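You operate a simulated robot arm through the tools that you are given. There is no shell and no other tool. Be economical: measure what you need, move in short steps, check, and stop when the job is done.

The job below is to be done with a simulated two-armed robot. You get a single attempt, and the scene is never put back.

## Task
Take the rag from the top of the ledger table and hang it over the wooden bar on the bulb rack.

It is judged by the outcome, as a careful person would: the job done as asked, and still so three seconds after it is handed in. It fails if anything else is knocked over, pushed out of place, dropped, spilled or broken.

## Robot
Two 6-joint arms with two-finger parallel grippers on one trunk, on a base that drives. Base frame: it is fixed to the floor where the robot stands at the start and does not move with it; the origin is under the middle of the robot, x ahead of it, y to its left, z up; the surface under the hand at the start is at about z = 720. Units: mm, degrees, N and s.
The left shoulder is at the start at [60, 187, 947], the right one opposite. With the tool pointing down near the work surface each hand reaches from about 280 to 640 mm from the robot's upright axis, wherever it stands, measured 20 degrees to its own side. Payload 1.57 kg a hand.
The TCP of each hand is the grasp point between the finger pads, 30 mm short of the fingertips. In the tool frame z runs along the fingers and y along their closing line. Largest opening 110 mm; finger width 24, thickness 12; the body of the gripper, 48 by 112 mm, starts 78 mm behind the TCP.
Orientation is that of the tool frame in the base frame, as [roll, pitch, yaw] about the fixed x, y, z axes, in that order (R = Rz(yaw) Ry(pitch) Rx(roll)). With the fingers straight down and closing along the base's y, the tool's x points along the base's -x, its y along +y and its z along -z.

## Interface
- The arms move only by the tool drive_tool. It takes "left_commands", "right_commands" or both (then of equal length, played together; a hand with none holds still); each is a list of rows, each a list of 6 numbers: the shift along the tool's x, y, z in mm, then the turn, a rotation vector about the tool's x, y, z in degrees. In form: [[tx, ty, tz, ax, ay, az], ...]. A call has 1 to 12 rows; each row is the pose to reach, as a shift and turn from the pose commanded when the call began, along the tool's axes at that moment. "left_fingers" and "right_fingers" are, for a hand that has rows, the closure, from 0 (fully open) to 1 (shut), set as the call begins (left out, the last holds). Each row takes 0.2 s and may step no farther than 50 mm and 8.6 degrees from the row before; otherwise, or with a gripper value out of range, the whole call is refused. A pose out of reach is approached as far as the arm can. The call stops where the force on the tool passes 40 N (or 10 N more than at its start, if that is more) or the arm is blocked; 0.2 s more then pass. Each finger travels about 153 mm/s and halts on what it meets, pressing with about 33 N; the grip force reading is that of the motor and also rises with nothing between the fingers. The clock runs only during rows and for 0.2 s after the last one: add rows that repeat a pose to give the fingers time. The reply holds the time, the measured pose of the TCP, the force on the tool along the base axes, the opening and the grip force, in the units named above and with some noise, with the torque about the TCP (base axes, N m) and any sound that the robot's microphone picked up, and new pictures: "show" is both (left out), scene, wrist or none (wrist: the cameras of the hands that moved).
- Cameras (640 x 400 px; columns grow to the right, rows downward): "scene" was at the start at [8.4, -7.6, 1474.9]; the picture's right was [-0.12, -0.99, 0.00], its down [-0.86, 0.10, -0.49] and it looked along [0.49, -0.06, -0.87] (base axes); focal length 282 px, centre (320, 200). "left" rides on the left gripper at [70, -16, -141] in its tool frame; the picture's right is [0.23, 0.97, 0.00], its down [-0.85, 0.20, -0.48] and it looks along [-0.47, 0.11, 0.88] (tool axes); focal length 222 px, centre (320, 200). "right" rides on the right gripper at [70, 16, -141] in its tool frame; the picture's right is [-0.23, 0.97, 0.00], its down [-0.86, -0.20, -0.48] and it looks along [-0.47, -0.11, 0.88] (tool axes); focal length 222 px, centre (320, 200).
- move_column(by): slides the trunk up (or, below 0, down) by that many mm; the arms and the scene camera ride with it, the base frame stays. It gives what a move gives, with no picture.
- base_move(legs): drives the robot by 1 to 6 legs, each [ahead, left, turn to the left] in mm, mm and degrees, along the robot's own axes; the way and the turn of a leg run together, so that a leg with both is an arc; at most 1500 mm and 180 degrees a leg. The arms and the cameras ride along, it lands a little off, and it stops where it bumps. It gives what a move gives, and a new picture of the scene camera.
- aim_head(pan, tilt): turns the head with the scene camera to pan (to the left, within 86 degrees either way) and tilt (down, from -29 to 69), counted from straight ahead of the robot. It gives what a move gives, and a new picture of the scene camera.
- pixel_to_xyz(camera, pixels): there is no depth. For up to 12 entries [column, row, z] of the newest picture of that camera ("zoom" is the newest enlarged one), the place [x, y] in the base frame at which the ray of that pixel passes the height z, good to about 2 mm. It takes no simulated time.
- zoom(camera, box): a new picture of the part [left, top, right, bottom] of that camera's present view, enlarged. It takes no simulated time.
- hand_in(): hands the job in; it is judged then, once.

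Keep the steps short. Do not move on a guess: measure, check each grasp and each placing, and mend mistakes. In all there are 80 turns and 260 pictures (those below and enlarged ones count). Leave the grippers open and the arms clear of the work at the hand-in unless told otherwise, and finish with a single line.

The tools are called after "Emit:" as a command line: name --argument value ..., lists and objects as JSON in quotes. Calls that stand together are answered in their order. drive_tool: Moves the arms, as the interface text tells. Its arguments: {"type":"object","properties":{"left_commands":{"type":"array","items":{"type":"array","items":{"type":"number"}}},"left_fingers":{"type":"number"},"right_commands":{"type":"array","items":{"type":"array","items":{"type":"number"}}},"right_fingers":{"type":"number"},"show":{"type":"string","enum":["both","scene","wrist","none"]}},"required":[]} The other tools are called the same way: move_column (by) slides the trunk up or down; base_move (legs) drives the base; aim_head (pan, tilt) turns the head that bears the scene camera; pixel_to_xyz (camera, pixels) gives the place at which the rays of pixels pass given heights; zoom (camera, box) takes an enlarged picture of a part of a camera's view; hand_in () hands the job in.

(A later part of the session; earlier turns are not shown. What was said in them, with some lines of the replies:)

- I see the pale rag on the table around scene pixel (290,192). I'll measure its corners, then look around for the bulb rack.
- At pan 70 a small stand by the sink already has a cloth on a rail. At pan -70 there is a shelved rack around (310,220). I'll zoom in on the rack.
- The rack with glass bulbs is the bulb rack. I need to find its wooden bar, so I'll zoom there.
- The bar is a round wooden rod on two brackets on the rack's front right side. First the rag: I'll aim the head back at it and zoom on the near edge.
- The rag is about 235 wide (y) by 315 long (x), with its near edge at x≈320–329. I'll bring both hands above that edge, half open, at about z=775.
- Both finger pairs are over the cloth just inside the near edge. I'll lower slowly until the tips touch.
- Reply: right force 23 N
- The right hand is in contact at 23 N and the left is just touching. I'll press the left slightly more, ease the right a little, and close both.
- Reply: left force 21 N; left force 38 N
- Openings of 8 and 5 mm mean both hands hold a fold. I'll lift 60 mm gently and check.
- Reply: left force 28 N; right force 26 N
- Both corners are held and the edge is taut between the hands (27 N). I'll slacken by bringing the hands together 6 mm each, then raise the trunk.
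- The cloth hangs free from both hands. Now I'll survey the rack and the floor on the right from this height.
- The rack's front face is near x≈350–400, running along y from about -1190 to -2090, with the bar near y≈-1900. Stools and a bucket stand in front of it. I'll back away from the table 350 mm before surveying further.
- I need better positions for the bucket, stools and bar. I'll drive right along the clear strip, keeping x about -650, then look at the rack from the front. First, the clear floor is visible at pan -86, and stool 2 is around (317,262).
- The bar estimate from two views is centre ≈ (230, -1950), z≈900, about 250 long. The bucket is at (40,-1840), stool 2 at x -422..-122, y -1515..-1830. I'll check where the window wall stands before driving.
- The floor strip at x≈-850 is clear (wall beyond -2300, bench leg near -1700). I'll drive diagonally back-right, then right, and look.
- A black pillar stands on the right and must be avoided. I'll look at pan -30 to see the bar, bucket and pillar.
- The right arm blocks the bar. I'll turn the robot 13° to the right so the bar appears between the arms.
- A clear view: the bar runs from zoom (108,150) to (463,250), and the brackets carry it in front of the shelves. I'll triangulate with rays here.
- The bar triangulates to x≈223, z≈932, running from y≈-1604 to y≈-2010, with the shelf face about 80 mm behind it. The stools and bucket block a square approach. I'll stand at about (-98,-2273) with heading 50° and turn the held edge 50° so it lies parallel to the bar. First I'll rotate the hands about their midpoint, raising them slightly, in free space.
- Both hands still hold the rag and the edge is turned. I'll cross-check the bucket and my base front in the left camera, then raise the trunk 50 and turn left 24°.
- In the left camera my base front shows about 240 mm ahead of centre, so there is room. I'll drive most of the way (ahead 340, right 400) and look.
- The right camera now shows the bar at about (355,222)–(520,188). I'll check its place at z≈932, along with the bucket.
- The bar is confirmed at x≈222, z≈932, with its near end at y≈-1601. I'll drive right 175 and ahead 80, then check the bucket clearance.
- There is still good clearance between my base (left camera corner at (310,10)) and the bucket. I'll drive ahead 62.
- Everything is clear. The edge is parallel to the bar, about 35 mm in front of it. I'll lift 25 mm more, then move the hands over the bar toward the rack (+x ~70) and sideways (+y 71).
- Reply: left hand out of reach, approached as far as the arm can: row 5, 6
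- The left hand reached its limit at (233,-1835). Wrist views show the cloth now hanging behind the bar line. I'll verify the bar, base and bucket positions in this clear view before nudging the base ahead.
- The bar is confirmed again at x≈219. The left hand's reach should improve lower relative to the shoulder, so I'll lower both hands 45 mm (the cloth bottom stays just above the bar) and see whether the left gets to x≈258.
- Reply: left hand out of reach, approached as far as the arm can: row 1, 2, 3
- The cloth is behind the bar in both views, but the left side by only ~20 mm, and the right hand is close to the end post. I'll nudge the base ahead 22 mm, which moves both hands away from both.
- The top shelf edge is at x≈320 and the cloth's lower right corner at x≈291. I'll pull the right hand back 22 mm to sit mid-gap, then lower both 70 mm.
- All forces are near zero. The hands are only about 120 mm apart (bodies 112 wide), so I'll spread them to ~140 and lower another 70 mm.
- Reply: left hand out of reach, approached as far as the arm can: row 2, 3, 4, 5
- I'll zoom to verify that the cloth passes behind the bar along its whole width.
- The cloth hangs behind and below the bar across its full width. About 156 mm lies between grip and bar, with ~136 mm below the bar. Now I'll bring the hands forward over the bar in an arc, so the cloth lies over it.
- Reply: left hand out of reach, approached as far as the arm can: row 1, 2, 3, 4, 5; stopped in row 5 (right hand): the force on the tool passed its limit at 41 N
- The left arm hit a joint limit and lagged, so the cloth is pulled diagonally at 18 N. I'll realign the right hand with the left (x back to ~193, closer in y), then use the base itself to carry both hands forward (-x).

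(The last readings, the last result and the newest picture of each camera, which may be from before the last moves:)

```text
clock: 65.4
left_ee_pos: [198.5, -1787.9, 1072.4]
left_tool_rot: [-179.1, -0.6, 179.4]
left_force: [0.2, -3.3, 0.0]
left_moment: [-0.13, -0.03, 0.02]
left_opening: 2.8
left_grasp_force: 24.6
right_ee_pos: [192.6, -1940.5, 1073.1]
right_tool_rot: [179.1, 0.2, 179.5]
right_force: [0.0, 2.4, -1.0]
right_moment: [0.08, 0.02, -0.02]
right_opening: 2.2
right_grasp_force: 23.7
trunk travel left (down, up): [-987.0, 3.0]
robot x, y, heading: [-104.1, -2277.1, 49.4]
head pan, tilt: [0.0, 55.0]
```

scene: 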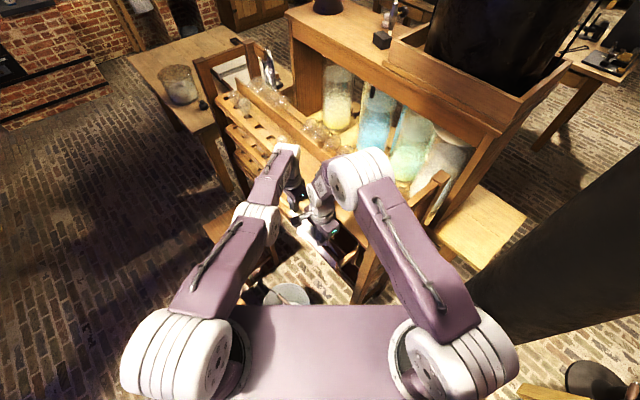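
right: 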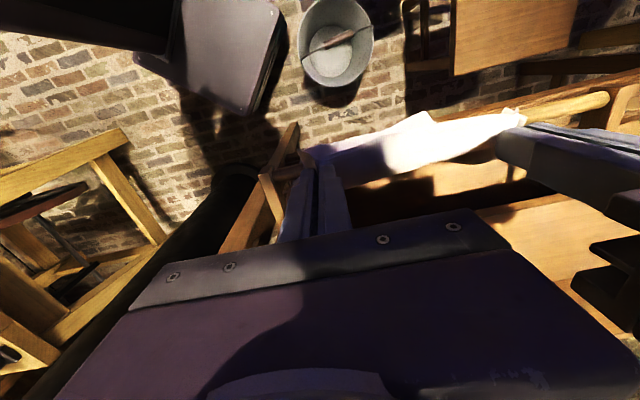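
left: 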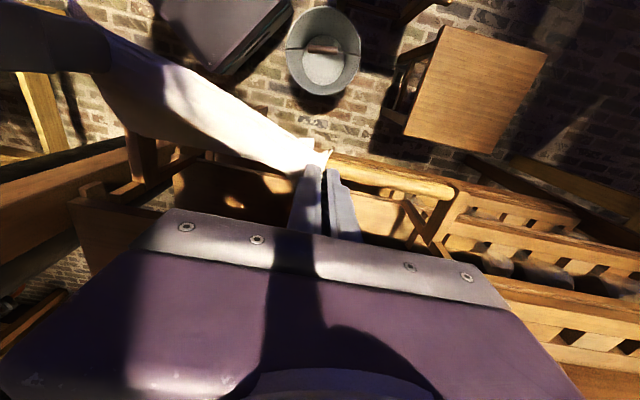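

The hands are realigned, forces are low, and the cloth crosses over the bar. Now I'll move the base by world -x 85 (back 55, left 65), so both hands come forward of the bar together.

Emit:
base_move --legs '[[-55, 65, 0]]'

Emit:
drive_tool --left_commands '[[0, 0, 0, 0, 0, 0]]' --right_commands '[[0, 0, 0, 0, 0, 0]]' --show "wrist"

```text
clock: 66.5
left_ee_pos: [121.0, -1788.1, 1070.4]
left_tool_rot: [-179.1, -1.2, 179.3]
left_force: [0.7, -2.5, 0.2]
left_moment: [-0.06, 0.05, 0.03]
left_opening: 2.7
left_grasp_force: 24.1
right_ee_pos: [114.2, -1939.9, 1069.8]
right_tool_rot: [178.8, -0.2, 179.3]
right_force: [1.5, 2.3, -0.2]
right_moment: [0.05, 0.1, 0.0]
right_opening: 2.3
right_grasp_force: 24.1
trunk travel left (down, up): [-987.0, 3.0]
robot x, y, heading: [-183.9, -2275.2, 49.5]
head pan, tilt: [0.0, 55.0]
```

scene: 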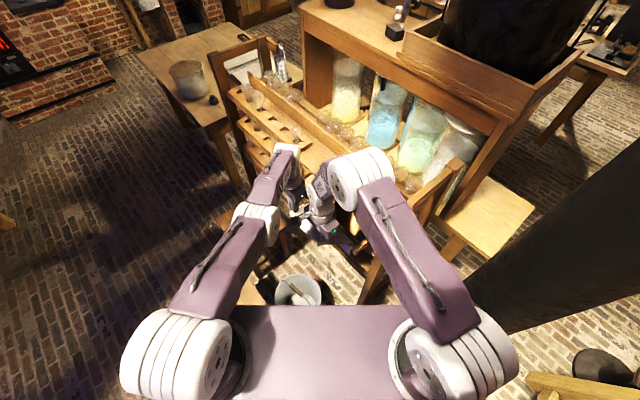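

```text
clock: 66.9
left_ee_pos: [113.2, -1789.6, 1072.8]
left_tool_rot: [-179.1, -0.6, 179.3]
left_force: [-0.2, -2.5, -0.5]
left_moment: [0.0, 0.03, -0.01]
left_opening: 2.8
left_grasp_force: 24.1
right_ee_pos: [107.2, -1941.5, 1073.4]
right_tool_rot: [178.8, 0.4, 179.2]
right_force: [0.0, 1.3, 0.6]
right_moment: [0.02, 0.03, 0.05]
right_opening: 2.2
right_grasp_force: 23.6
trunk travel left (down, up): [-987.0, 3.0]
robot x, y, heading: [-185.5, -2275.7, 49.2]
head pan, tilt: [0.0, 55.0]
```

right: 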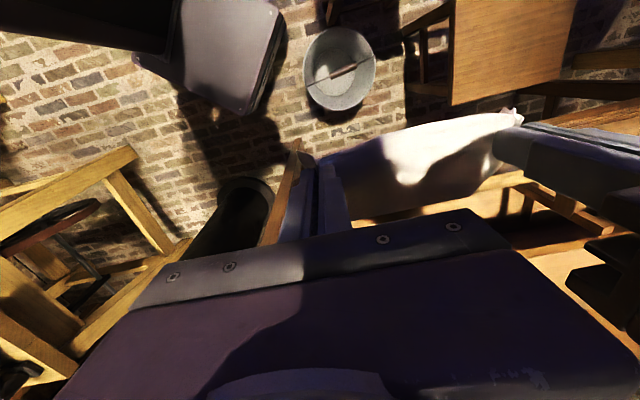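
left: 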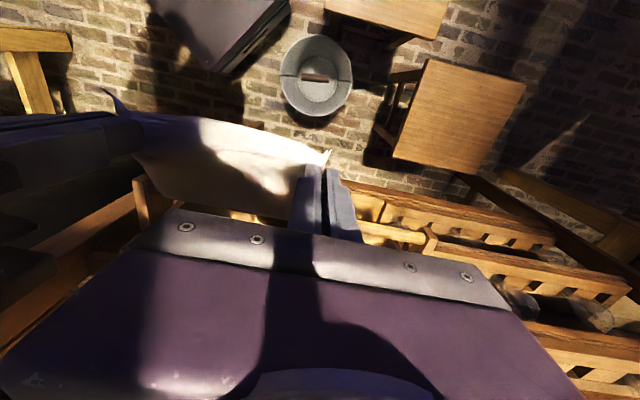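

The cloth now runs from the hands back over the bar. Before lowering the trunk, I'll check where the elbows are relative to the rack.

Emit:
pixel_to_xyz --camera "scene" --pixels '[[375, 155, 1500], [400, 185, 1500], [330, 170, 1500], [375, 155, 1350], [285, 145, 1350], [300, 165, 1350], [285, 145, 1200]]'

Emit:
zoom --camera "scene" --box '[220, 130, 440, 270]'

```text
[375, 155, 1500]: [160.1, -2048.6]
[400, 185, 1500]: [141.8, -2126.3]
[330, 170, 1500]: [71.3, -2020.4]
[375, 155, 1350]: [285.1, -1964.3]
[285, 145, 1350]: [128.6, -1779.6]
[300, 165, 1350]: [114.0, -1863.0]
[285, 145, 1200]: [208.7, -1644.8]
```

```text
2.86 times, centred on (330, 200) of scene
```

zoom: 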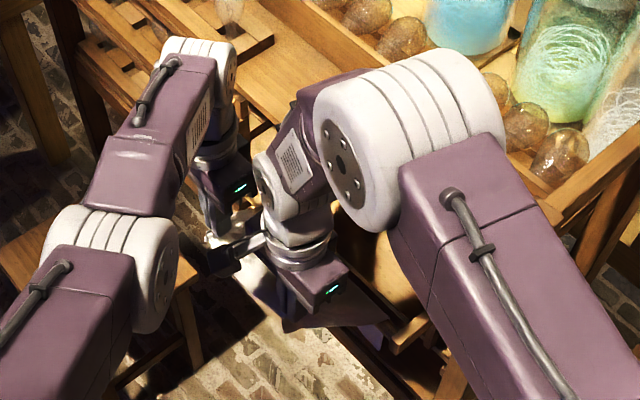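

The elbows and wrists stay at x ≤ 200, in front of the rack. I'll lower the trunk 120, check, then lower further.

Emit:
move_column --by -120

Emit:
drive_tool --left_commands '[[0, 0, 0, 0, 0, 0]]' --right_commands '[[0, 0, 0, 0, 0, 0]]' --show "both"

```text
clock: 68.4
left_ee_pos: [114.0, -1786.9, 953.0]
left_tool_rot: [-179.2, -0.7, 179.3]
left_force: [0.2, -1.2, -0.3]
left_moment: [-0.06, 0.02, 0.02]
left_opening: 2.3
left_grasp_force: 24.4
right_ee_pos: [108.4, -1940.2, 952.5]
right_tool_rot: [178.7, 0.2, 179.3]
right_force: [0.4, 1.5, 0.5]
right_moment: [0.04, 0.04, 0.01]
right_opening: 2.5
right_grasp_force: 23.6
trunk travel left (down, up): [-867.0, 123.0]
robot x, y, heading: [-186.7, -2276.1, 49.5]
head pan, tilt: [0.0, 55.0]
```

```text
clock: 68.8
left_ee_pos: [114.0, -1788.7, 951.4]
left_tool_rot: [-179.1, -0.7, 179.3]
left_force: [0.5, -1.1, 0.5]
left_moment: [-0.1, 0.02, 0.04]
left_opening: 2.8
left_grasp_force: 23.9
right_ee_pos: [107.6, -1941.0, 952.7]
right_tool_rot: [178.9, 0.2, 179.4]
right_force: [-0.2, 1.8, 0.0]
right_moment: [0.04, 0.03, 0.01]
right_opening: 2.2
right_grasp_force: 23.5
trunk travel left (down, up): [-867.0, 123.0]
robot x, y, heading: [-185.2, -2280.2, 49.6]
head pan, tilt: [0.0, 55.0]
```

scene: 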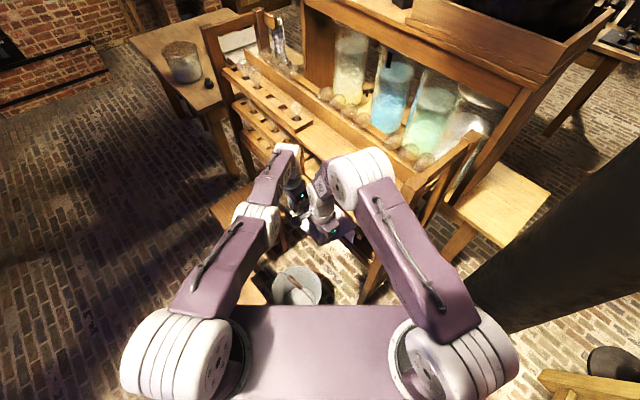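
right: 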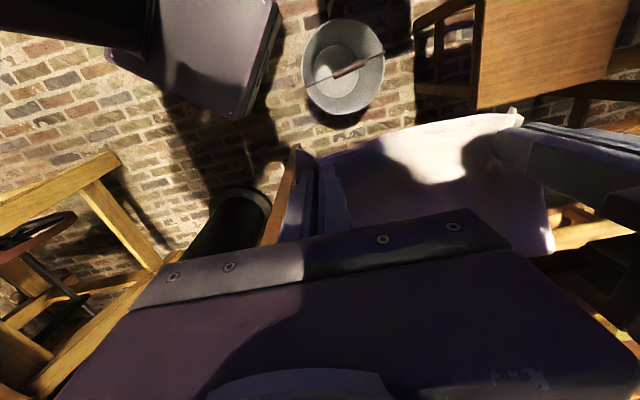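
left: 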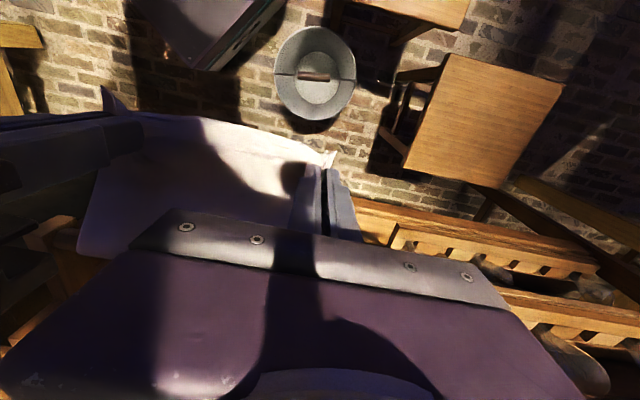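

The cloth stretches neatly from the hands to the bar, with no load. I'll lower another 105.

Emit:
move_column --by -105

Emit:
drive_tool --left_commands '[[0, 0, 0, 0, 0, 0]]' --right_commands '[[0, 0, 0, 0, 0, 0]]' --show "both"

```text
clock: 70.2
left_ee_pos: [114.5, -1787.5, 847.9]
left_tool_rot: [-179.1, -0.7, 179.3]
left_force: [0.2, -2.3, -0.6]
left_moment: [-0.07, -0.03, 0.01]
left_opening: 2.5
left_grasp_force: 24.3
right_ee_pos: [108.3, -1940.1, 848.2]
right_tool_rot: [178.7, 0.2, 179.3]
right_force: [-1.3, 1.7, -1.2]
right_moment: [0.06, 0.0, -0.04]
right_opening: 2.7
right_grasp_force: 23.8
trunk travel left (down, up): [-762.0, 228.0]
robot x, y, heading: [-183.3, -2277.5, 49.4]
head pan, tilt: [0.0, 55.0]
```

```text
clock: 70.6
left_ee_pos: [114.6, -1788.3, 846.5]
left_tool_rot: [-179.2, -0.6, 179.4]
left_force: [0.9, -0.9, -0.1]
left_moment: [-0.08, 0.03, 0.05]
left_opening: 2.7
left_grasp_force: 23.8
right_ee_pos: [107.3, -1939.8, 848.2]
right_tool_rot: [178.8, 0.2, 179.3]
right_force: [-0.6, 1.7, 0.3]
right_moment: [0.07, -0.01, -0.01]
right_opening: 2.2
right_grasp_force: 23.9
trunk travel left (down, up): [-762.0, 228.0]
robot x, y, heading: [-188.3, -2276.1, 49.1]
head pan, tilt: [0.0, 55.0]
```

scene: 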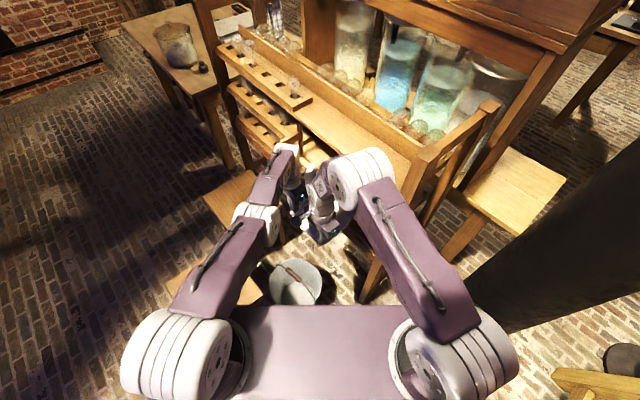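
right: 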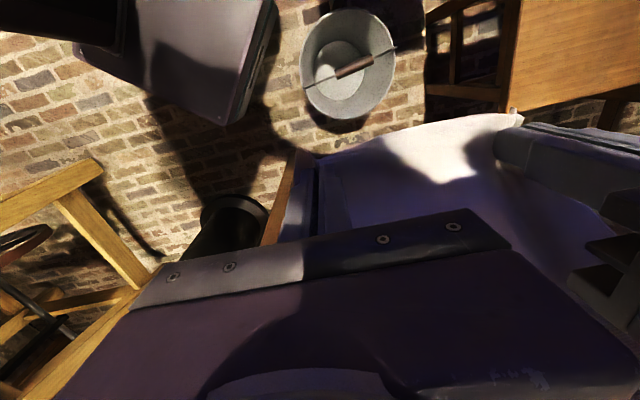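
left: 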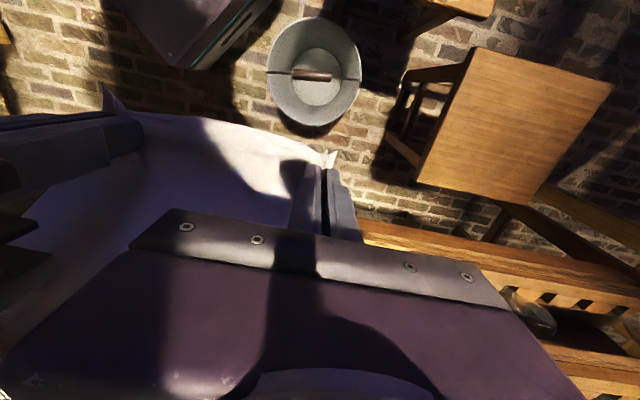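

The hands are 105 mm below and 107 mm in front of the bar. I'll look closely at the bar before releasing.

Emit:
zoom --camera "scene" --box '[250, 120, 430, 260]'

Emit:
zoom --camera "left" --box '[0, 90, 400, 340]'

```text
2.86 times, centred on (340, 190) of scene
```

zoom: 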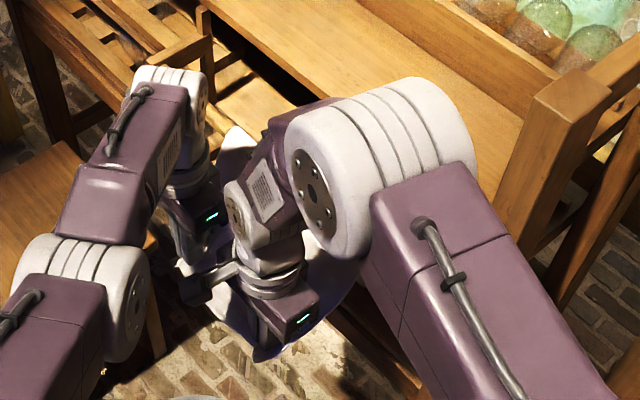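

```text
1.60 times, centred on (200, 215) of left
```

zoom: 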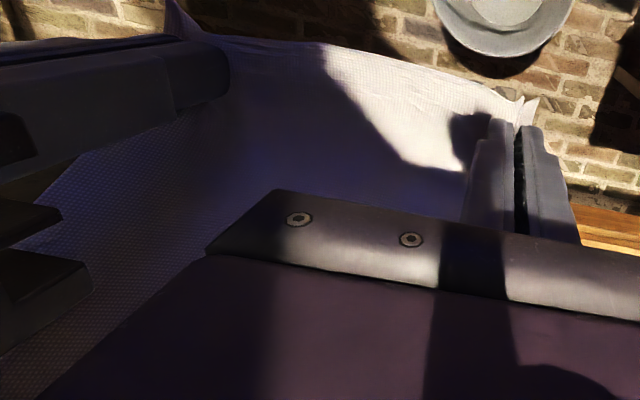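

The cloth rises from the hands over the bar, so it is draped. I'll open both grippers about halfway and hold.

Emit:
drive_tool --left_commands '[[0, 0, 0, 0, 0, 0], [0, 0, 0, 0, 0, 0], [0, 0, 0, 0, 0, 0], [0, 0, 0, 0, 0, 0]]' --right_commands '[[0, 0, 0, 0, 0, 0], [0, 0, 0, 0, 0, 0], [0, 0, 0, 0, 0, 0], [0, 0, 0, 0, 0, 0]]' --left_fingers 0.5 --right_fingers 0.5

```text
clock: 71.6
left_ee_pos: [114.3, -1787.8, 846.7]
left_tool_rot: [-179.1, -0.7, 179.4]
left_force: [-0.1, -0.3, 0.5]
left_moment: [0.01, 0.0, 0.04]
left_opening: 54.9
left_grasp_force: 0.1
right_ee_pos: [107.8, -1941.7, 848.1]
right_tool_rot: [178.8, 0.2, 179.3]
right_force: [1.1, 0.8, 0.4]
right_moment: [0.0, 0.0, 0.0]
right_opening: 55.1
right_grasp_force: 0.0
trunk travel left (down, up): [-762.0, 228.0]
robot x, y, heading: [-181.1, -2277.7, 49.2]
head pan, tilt: [0.0, 55.0]
```

scene: 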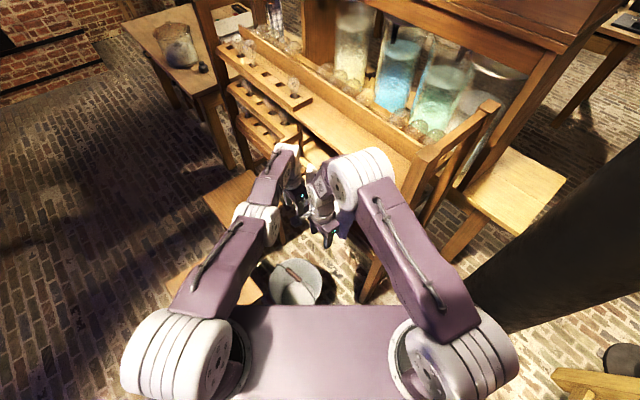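
right: 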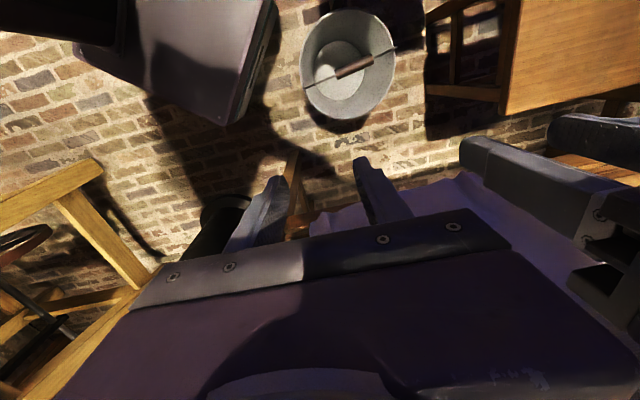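
left: 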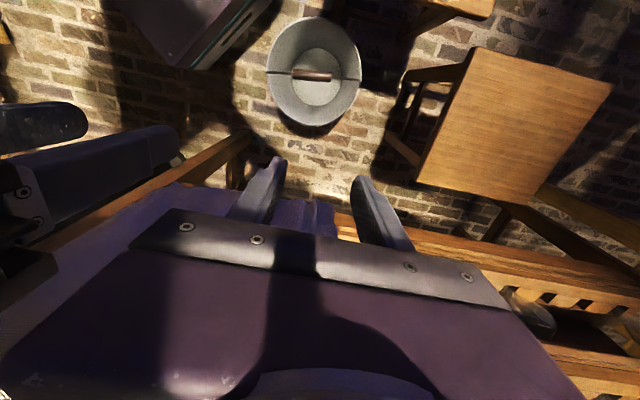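

Released; the cloth has swung down against the bar, clear of the fingers. I'll move the base by world -x about 150 (back 98, left 114) so the hands withdraw straight away from the bar.

Emit:
base_move --legs '[[-98, 114, 0]]'

Emit:
drive_tool --left_commands '[[0, 0, 0, 0, 0, 0]]' --right_commands '[[0, 0, 0, 0, 0, 0]]' --show "wrist"

```text
clock: 72.9
left_ee_pos: [-35.4, -1786.1, 847.1]
left_tool_rot: [-179.1, -0.9, 179.5]
left_force: [0.1, -0.6, -0.1]
left_moment: [0.02, 0.03, 0.0]
left_opening: 55.0
left_grasp_force: 0.1
right_ee_pos: [-41.7, -1938.3, 846.9]
right_tool_rot: [178.9, 0.0, 179.4]
right_force: [0.0, 0.1, 0.3]
right_moment: [0.0, 0.01, 0.01]
right_opening: 54.9
right_grasp_force: 0.1
trunk travel left (down, up): [-762.0, 228.0]
robot x, y, heading: [-333.5, -2273.3, 49.3]
head pan, tilt: [0.0, 55.0]
```

scene: 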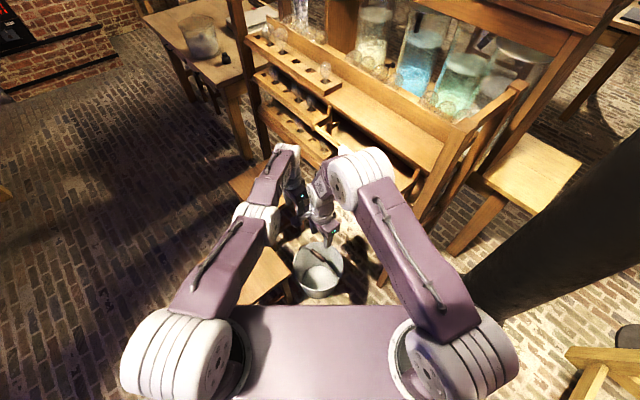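

```text
clock: 73.3
left_ee_pos: [-35.2, -1787.9, 846.9]
left_tool_rot: [-179.1, -0.8, 179.4]
left_force: [-0.2, -0.1, -0.9]
left_moment: [0.01, 0.02, -0.01]
left_opening: 54.8
left_grasp_force: 0.0
right_ee_pos: [-41.0, -1938.8, 848.1]
right_tool_rot: [178.8, 0.1, 179.6]
right_force: [1.1, 0.1, 0.2]
right_moment: [-0.01, 0.01, 0.05]
right_opening: 54.6
right_grasp_force: 0.0
trunk travel left (down, up): [-762.0, 228.0]
robot x, y, heading: [-335.3, -2274.2, 49.4]
head pan, tilt: [0.0, 55.0]
```

right: 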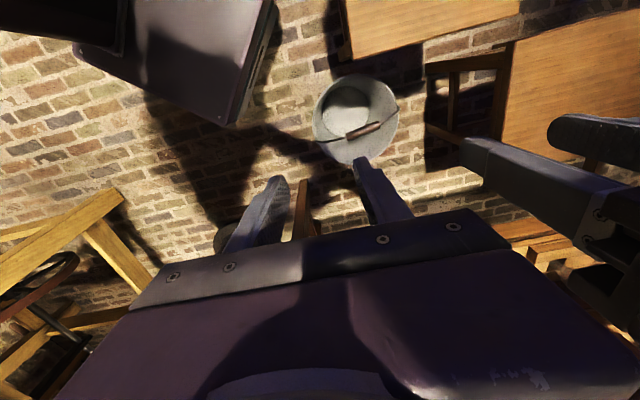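
left: 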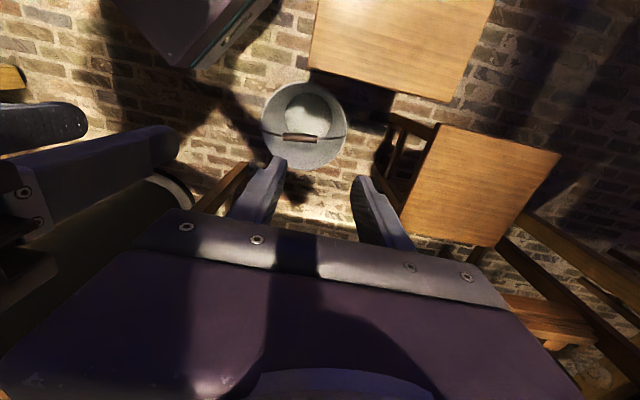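

Hands are free and the bucket is untouched. I'll retreat another 380 mm along world -x, back the way I came, and look at the bar.

Emit:
base_move --legs '[[-247, 289, 0]]'

Emit:
aim_head --pan -22 --tilt 40

```text
clock: 75.8
left_ee_pos: [-423.2, -1787.3, 847.1]
left_tool_rot: [-179.1, -0.7, 179.6]
left_force: [-0.4, -0.3, -0.2]
left_moment: [0.0, 0.0, -0.02]
left_opening: 55.0
left_grasp_force: 0.1
right_ee_pos: [-428.8, -1938.8, 847.6]
right_tool_rot: [178.9, 0.2, 179.6]
right_force: [0.0, 0.0, 0.0]
right_moment: [-0.02, 0.0, 0.04]
right_opening: 55.0
right_grasp_force: 0.1
trunk travel left (down, up): [-762.0, 228.0]
robot x, y, heading: [-719.7, -2278.7, 49.7]
head pan, tilt: [0.0, 55.0]
```

scene: 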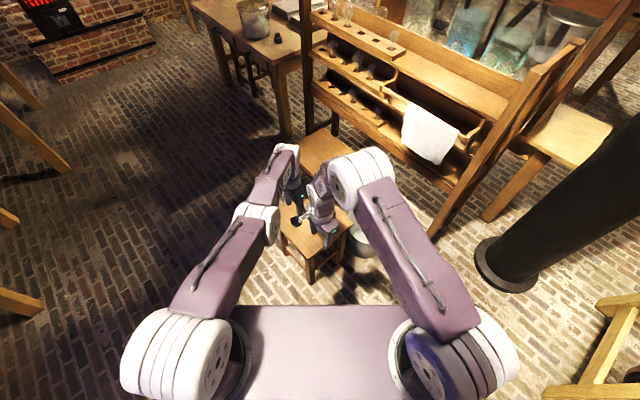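

```text
clock: 76.6
left_ee_pos: [-424.1, -1787.5, 847.0]
left_tool_rot: [-179.2, -0.7, 179.6]
left_force: [-0.9, 0.7, 0.3]
left_moment: [-0.01, 0.02, 0.01]
left_opening: 54.9
left_grasp_force: 0.1
right_ee_pos: [-429.4, -1940.4, 847.9]
right_tool_rot: [178.9, 0.1, 179.7]
right_force: [-0.1, 0.5, -0.4]
right_moment: [0.04, 0.03, 0.0]
right_opening: 55.0
right_grasp_force: 0.1
trunk travel left (down, up): [-762.0, 228.0]
robot x, y, heading: [-721.3, -2276.9, 49.8]
head pan, tilt: [-22.0, 40.0]
```

scene: 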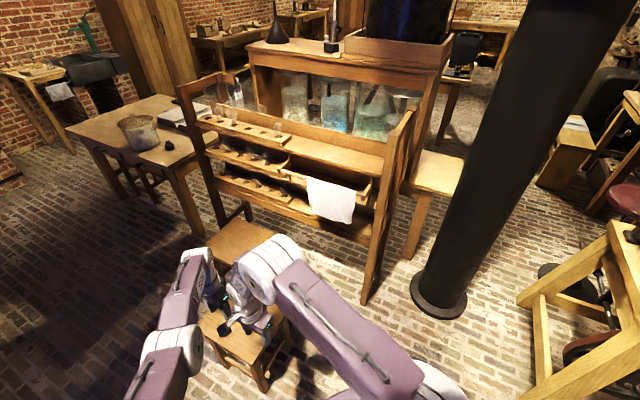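

The rag hangs over the bar. I'll zoom to check that it is draped and stable.

Emit:
zoom --camera "scene" --box '[260, 140, 420, 240]'

Emit:
drive_tool --left_commands '[[0, 0, -10, 0, 0, 0], [0, 0, -20, 0, 0, 0], [0, 0, -20, 0, 0, 0], [0, 0, -20, 0, 0, 0], [0, 0, -20, 0, 0, 0], [0, 0, -20, 0, 0, 0]]' --right_commands '[[0, 0, -10, 0, 0, 0], [0, 0, -20, 0, 0, 0], [0, 0, -20, 0, 0, 0], [0, 0, -20, 0, 0, 0], [0, 0, -20, 0, 0, 0], [0, 0, -20, 0, 0, 0]]' --left_fingers 0 --right_fingers 0 --show "none"

Emit:
zoom --camera "scene" --box '[260, 140, 420, 240]'

```text
4.00 times, centred on (340, 190) of scene
```

zoom: 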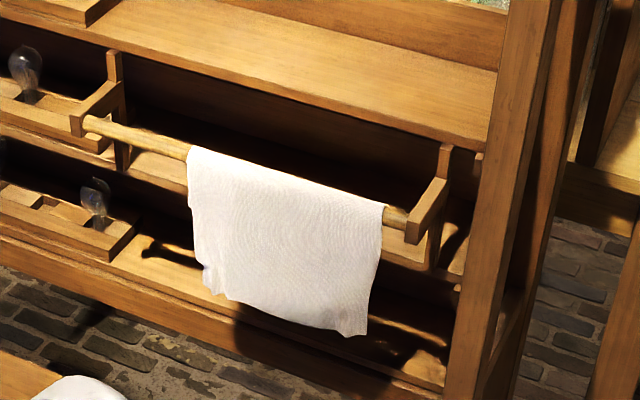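

```text
clock: 78.0
left_ee_pos: [-421.7, -1783.3, 866.3]
left_tool_rot: [-178.9, -0.9, 179.6]
left_force: [-0.2, -0.6, 0.0]
left_moment: [-0.03, 0.02, 0.0]
left_opening: 110.2
left_grasp_force: 0.1
left hand out of reach, approached as far as the arm can: row 2, 3, 4, 5, 6
right_ee_pos: [-431.7, -1939.7, 868.0]
right_tool_rot: [178.8, 0.2, 179.5]
right_force: [0.3, -0.6, 0.0]
right_moment: [0.03, -0.01, -0.01]
right_opening: 110.0
right_grasp_force: 0.0
trunk travel left (down, up): [-762.0, 228.0]
robot x, y, heading: [-720.0, -2276.3, 49.7]
head pan, tilt: [-22.0, 40.0]
```

```text
4.00 times, centred on (340, 190) of scene
```

zoom: 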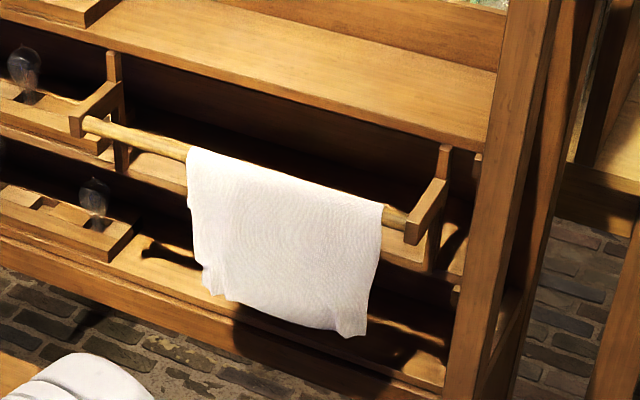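

The rag is draped evenly over the bar and did not change between the two looks. The grippers are open and clear, and I see nothing else disturbed, so I'm handing in.

Emit:
hand_in

```text
The job is handed in.
```

The rag from the ledger table now hangs draped over the wooden bar on the bulb rack; both grippers are open and clear, and I saw nothing else disturbed.
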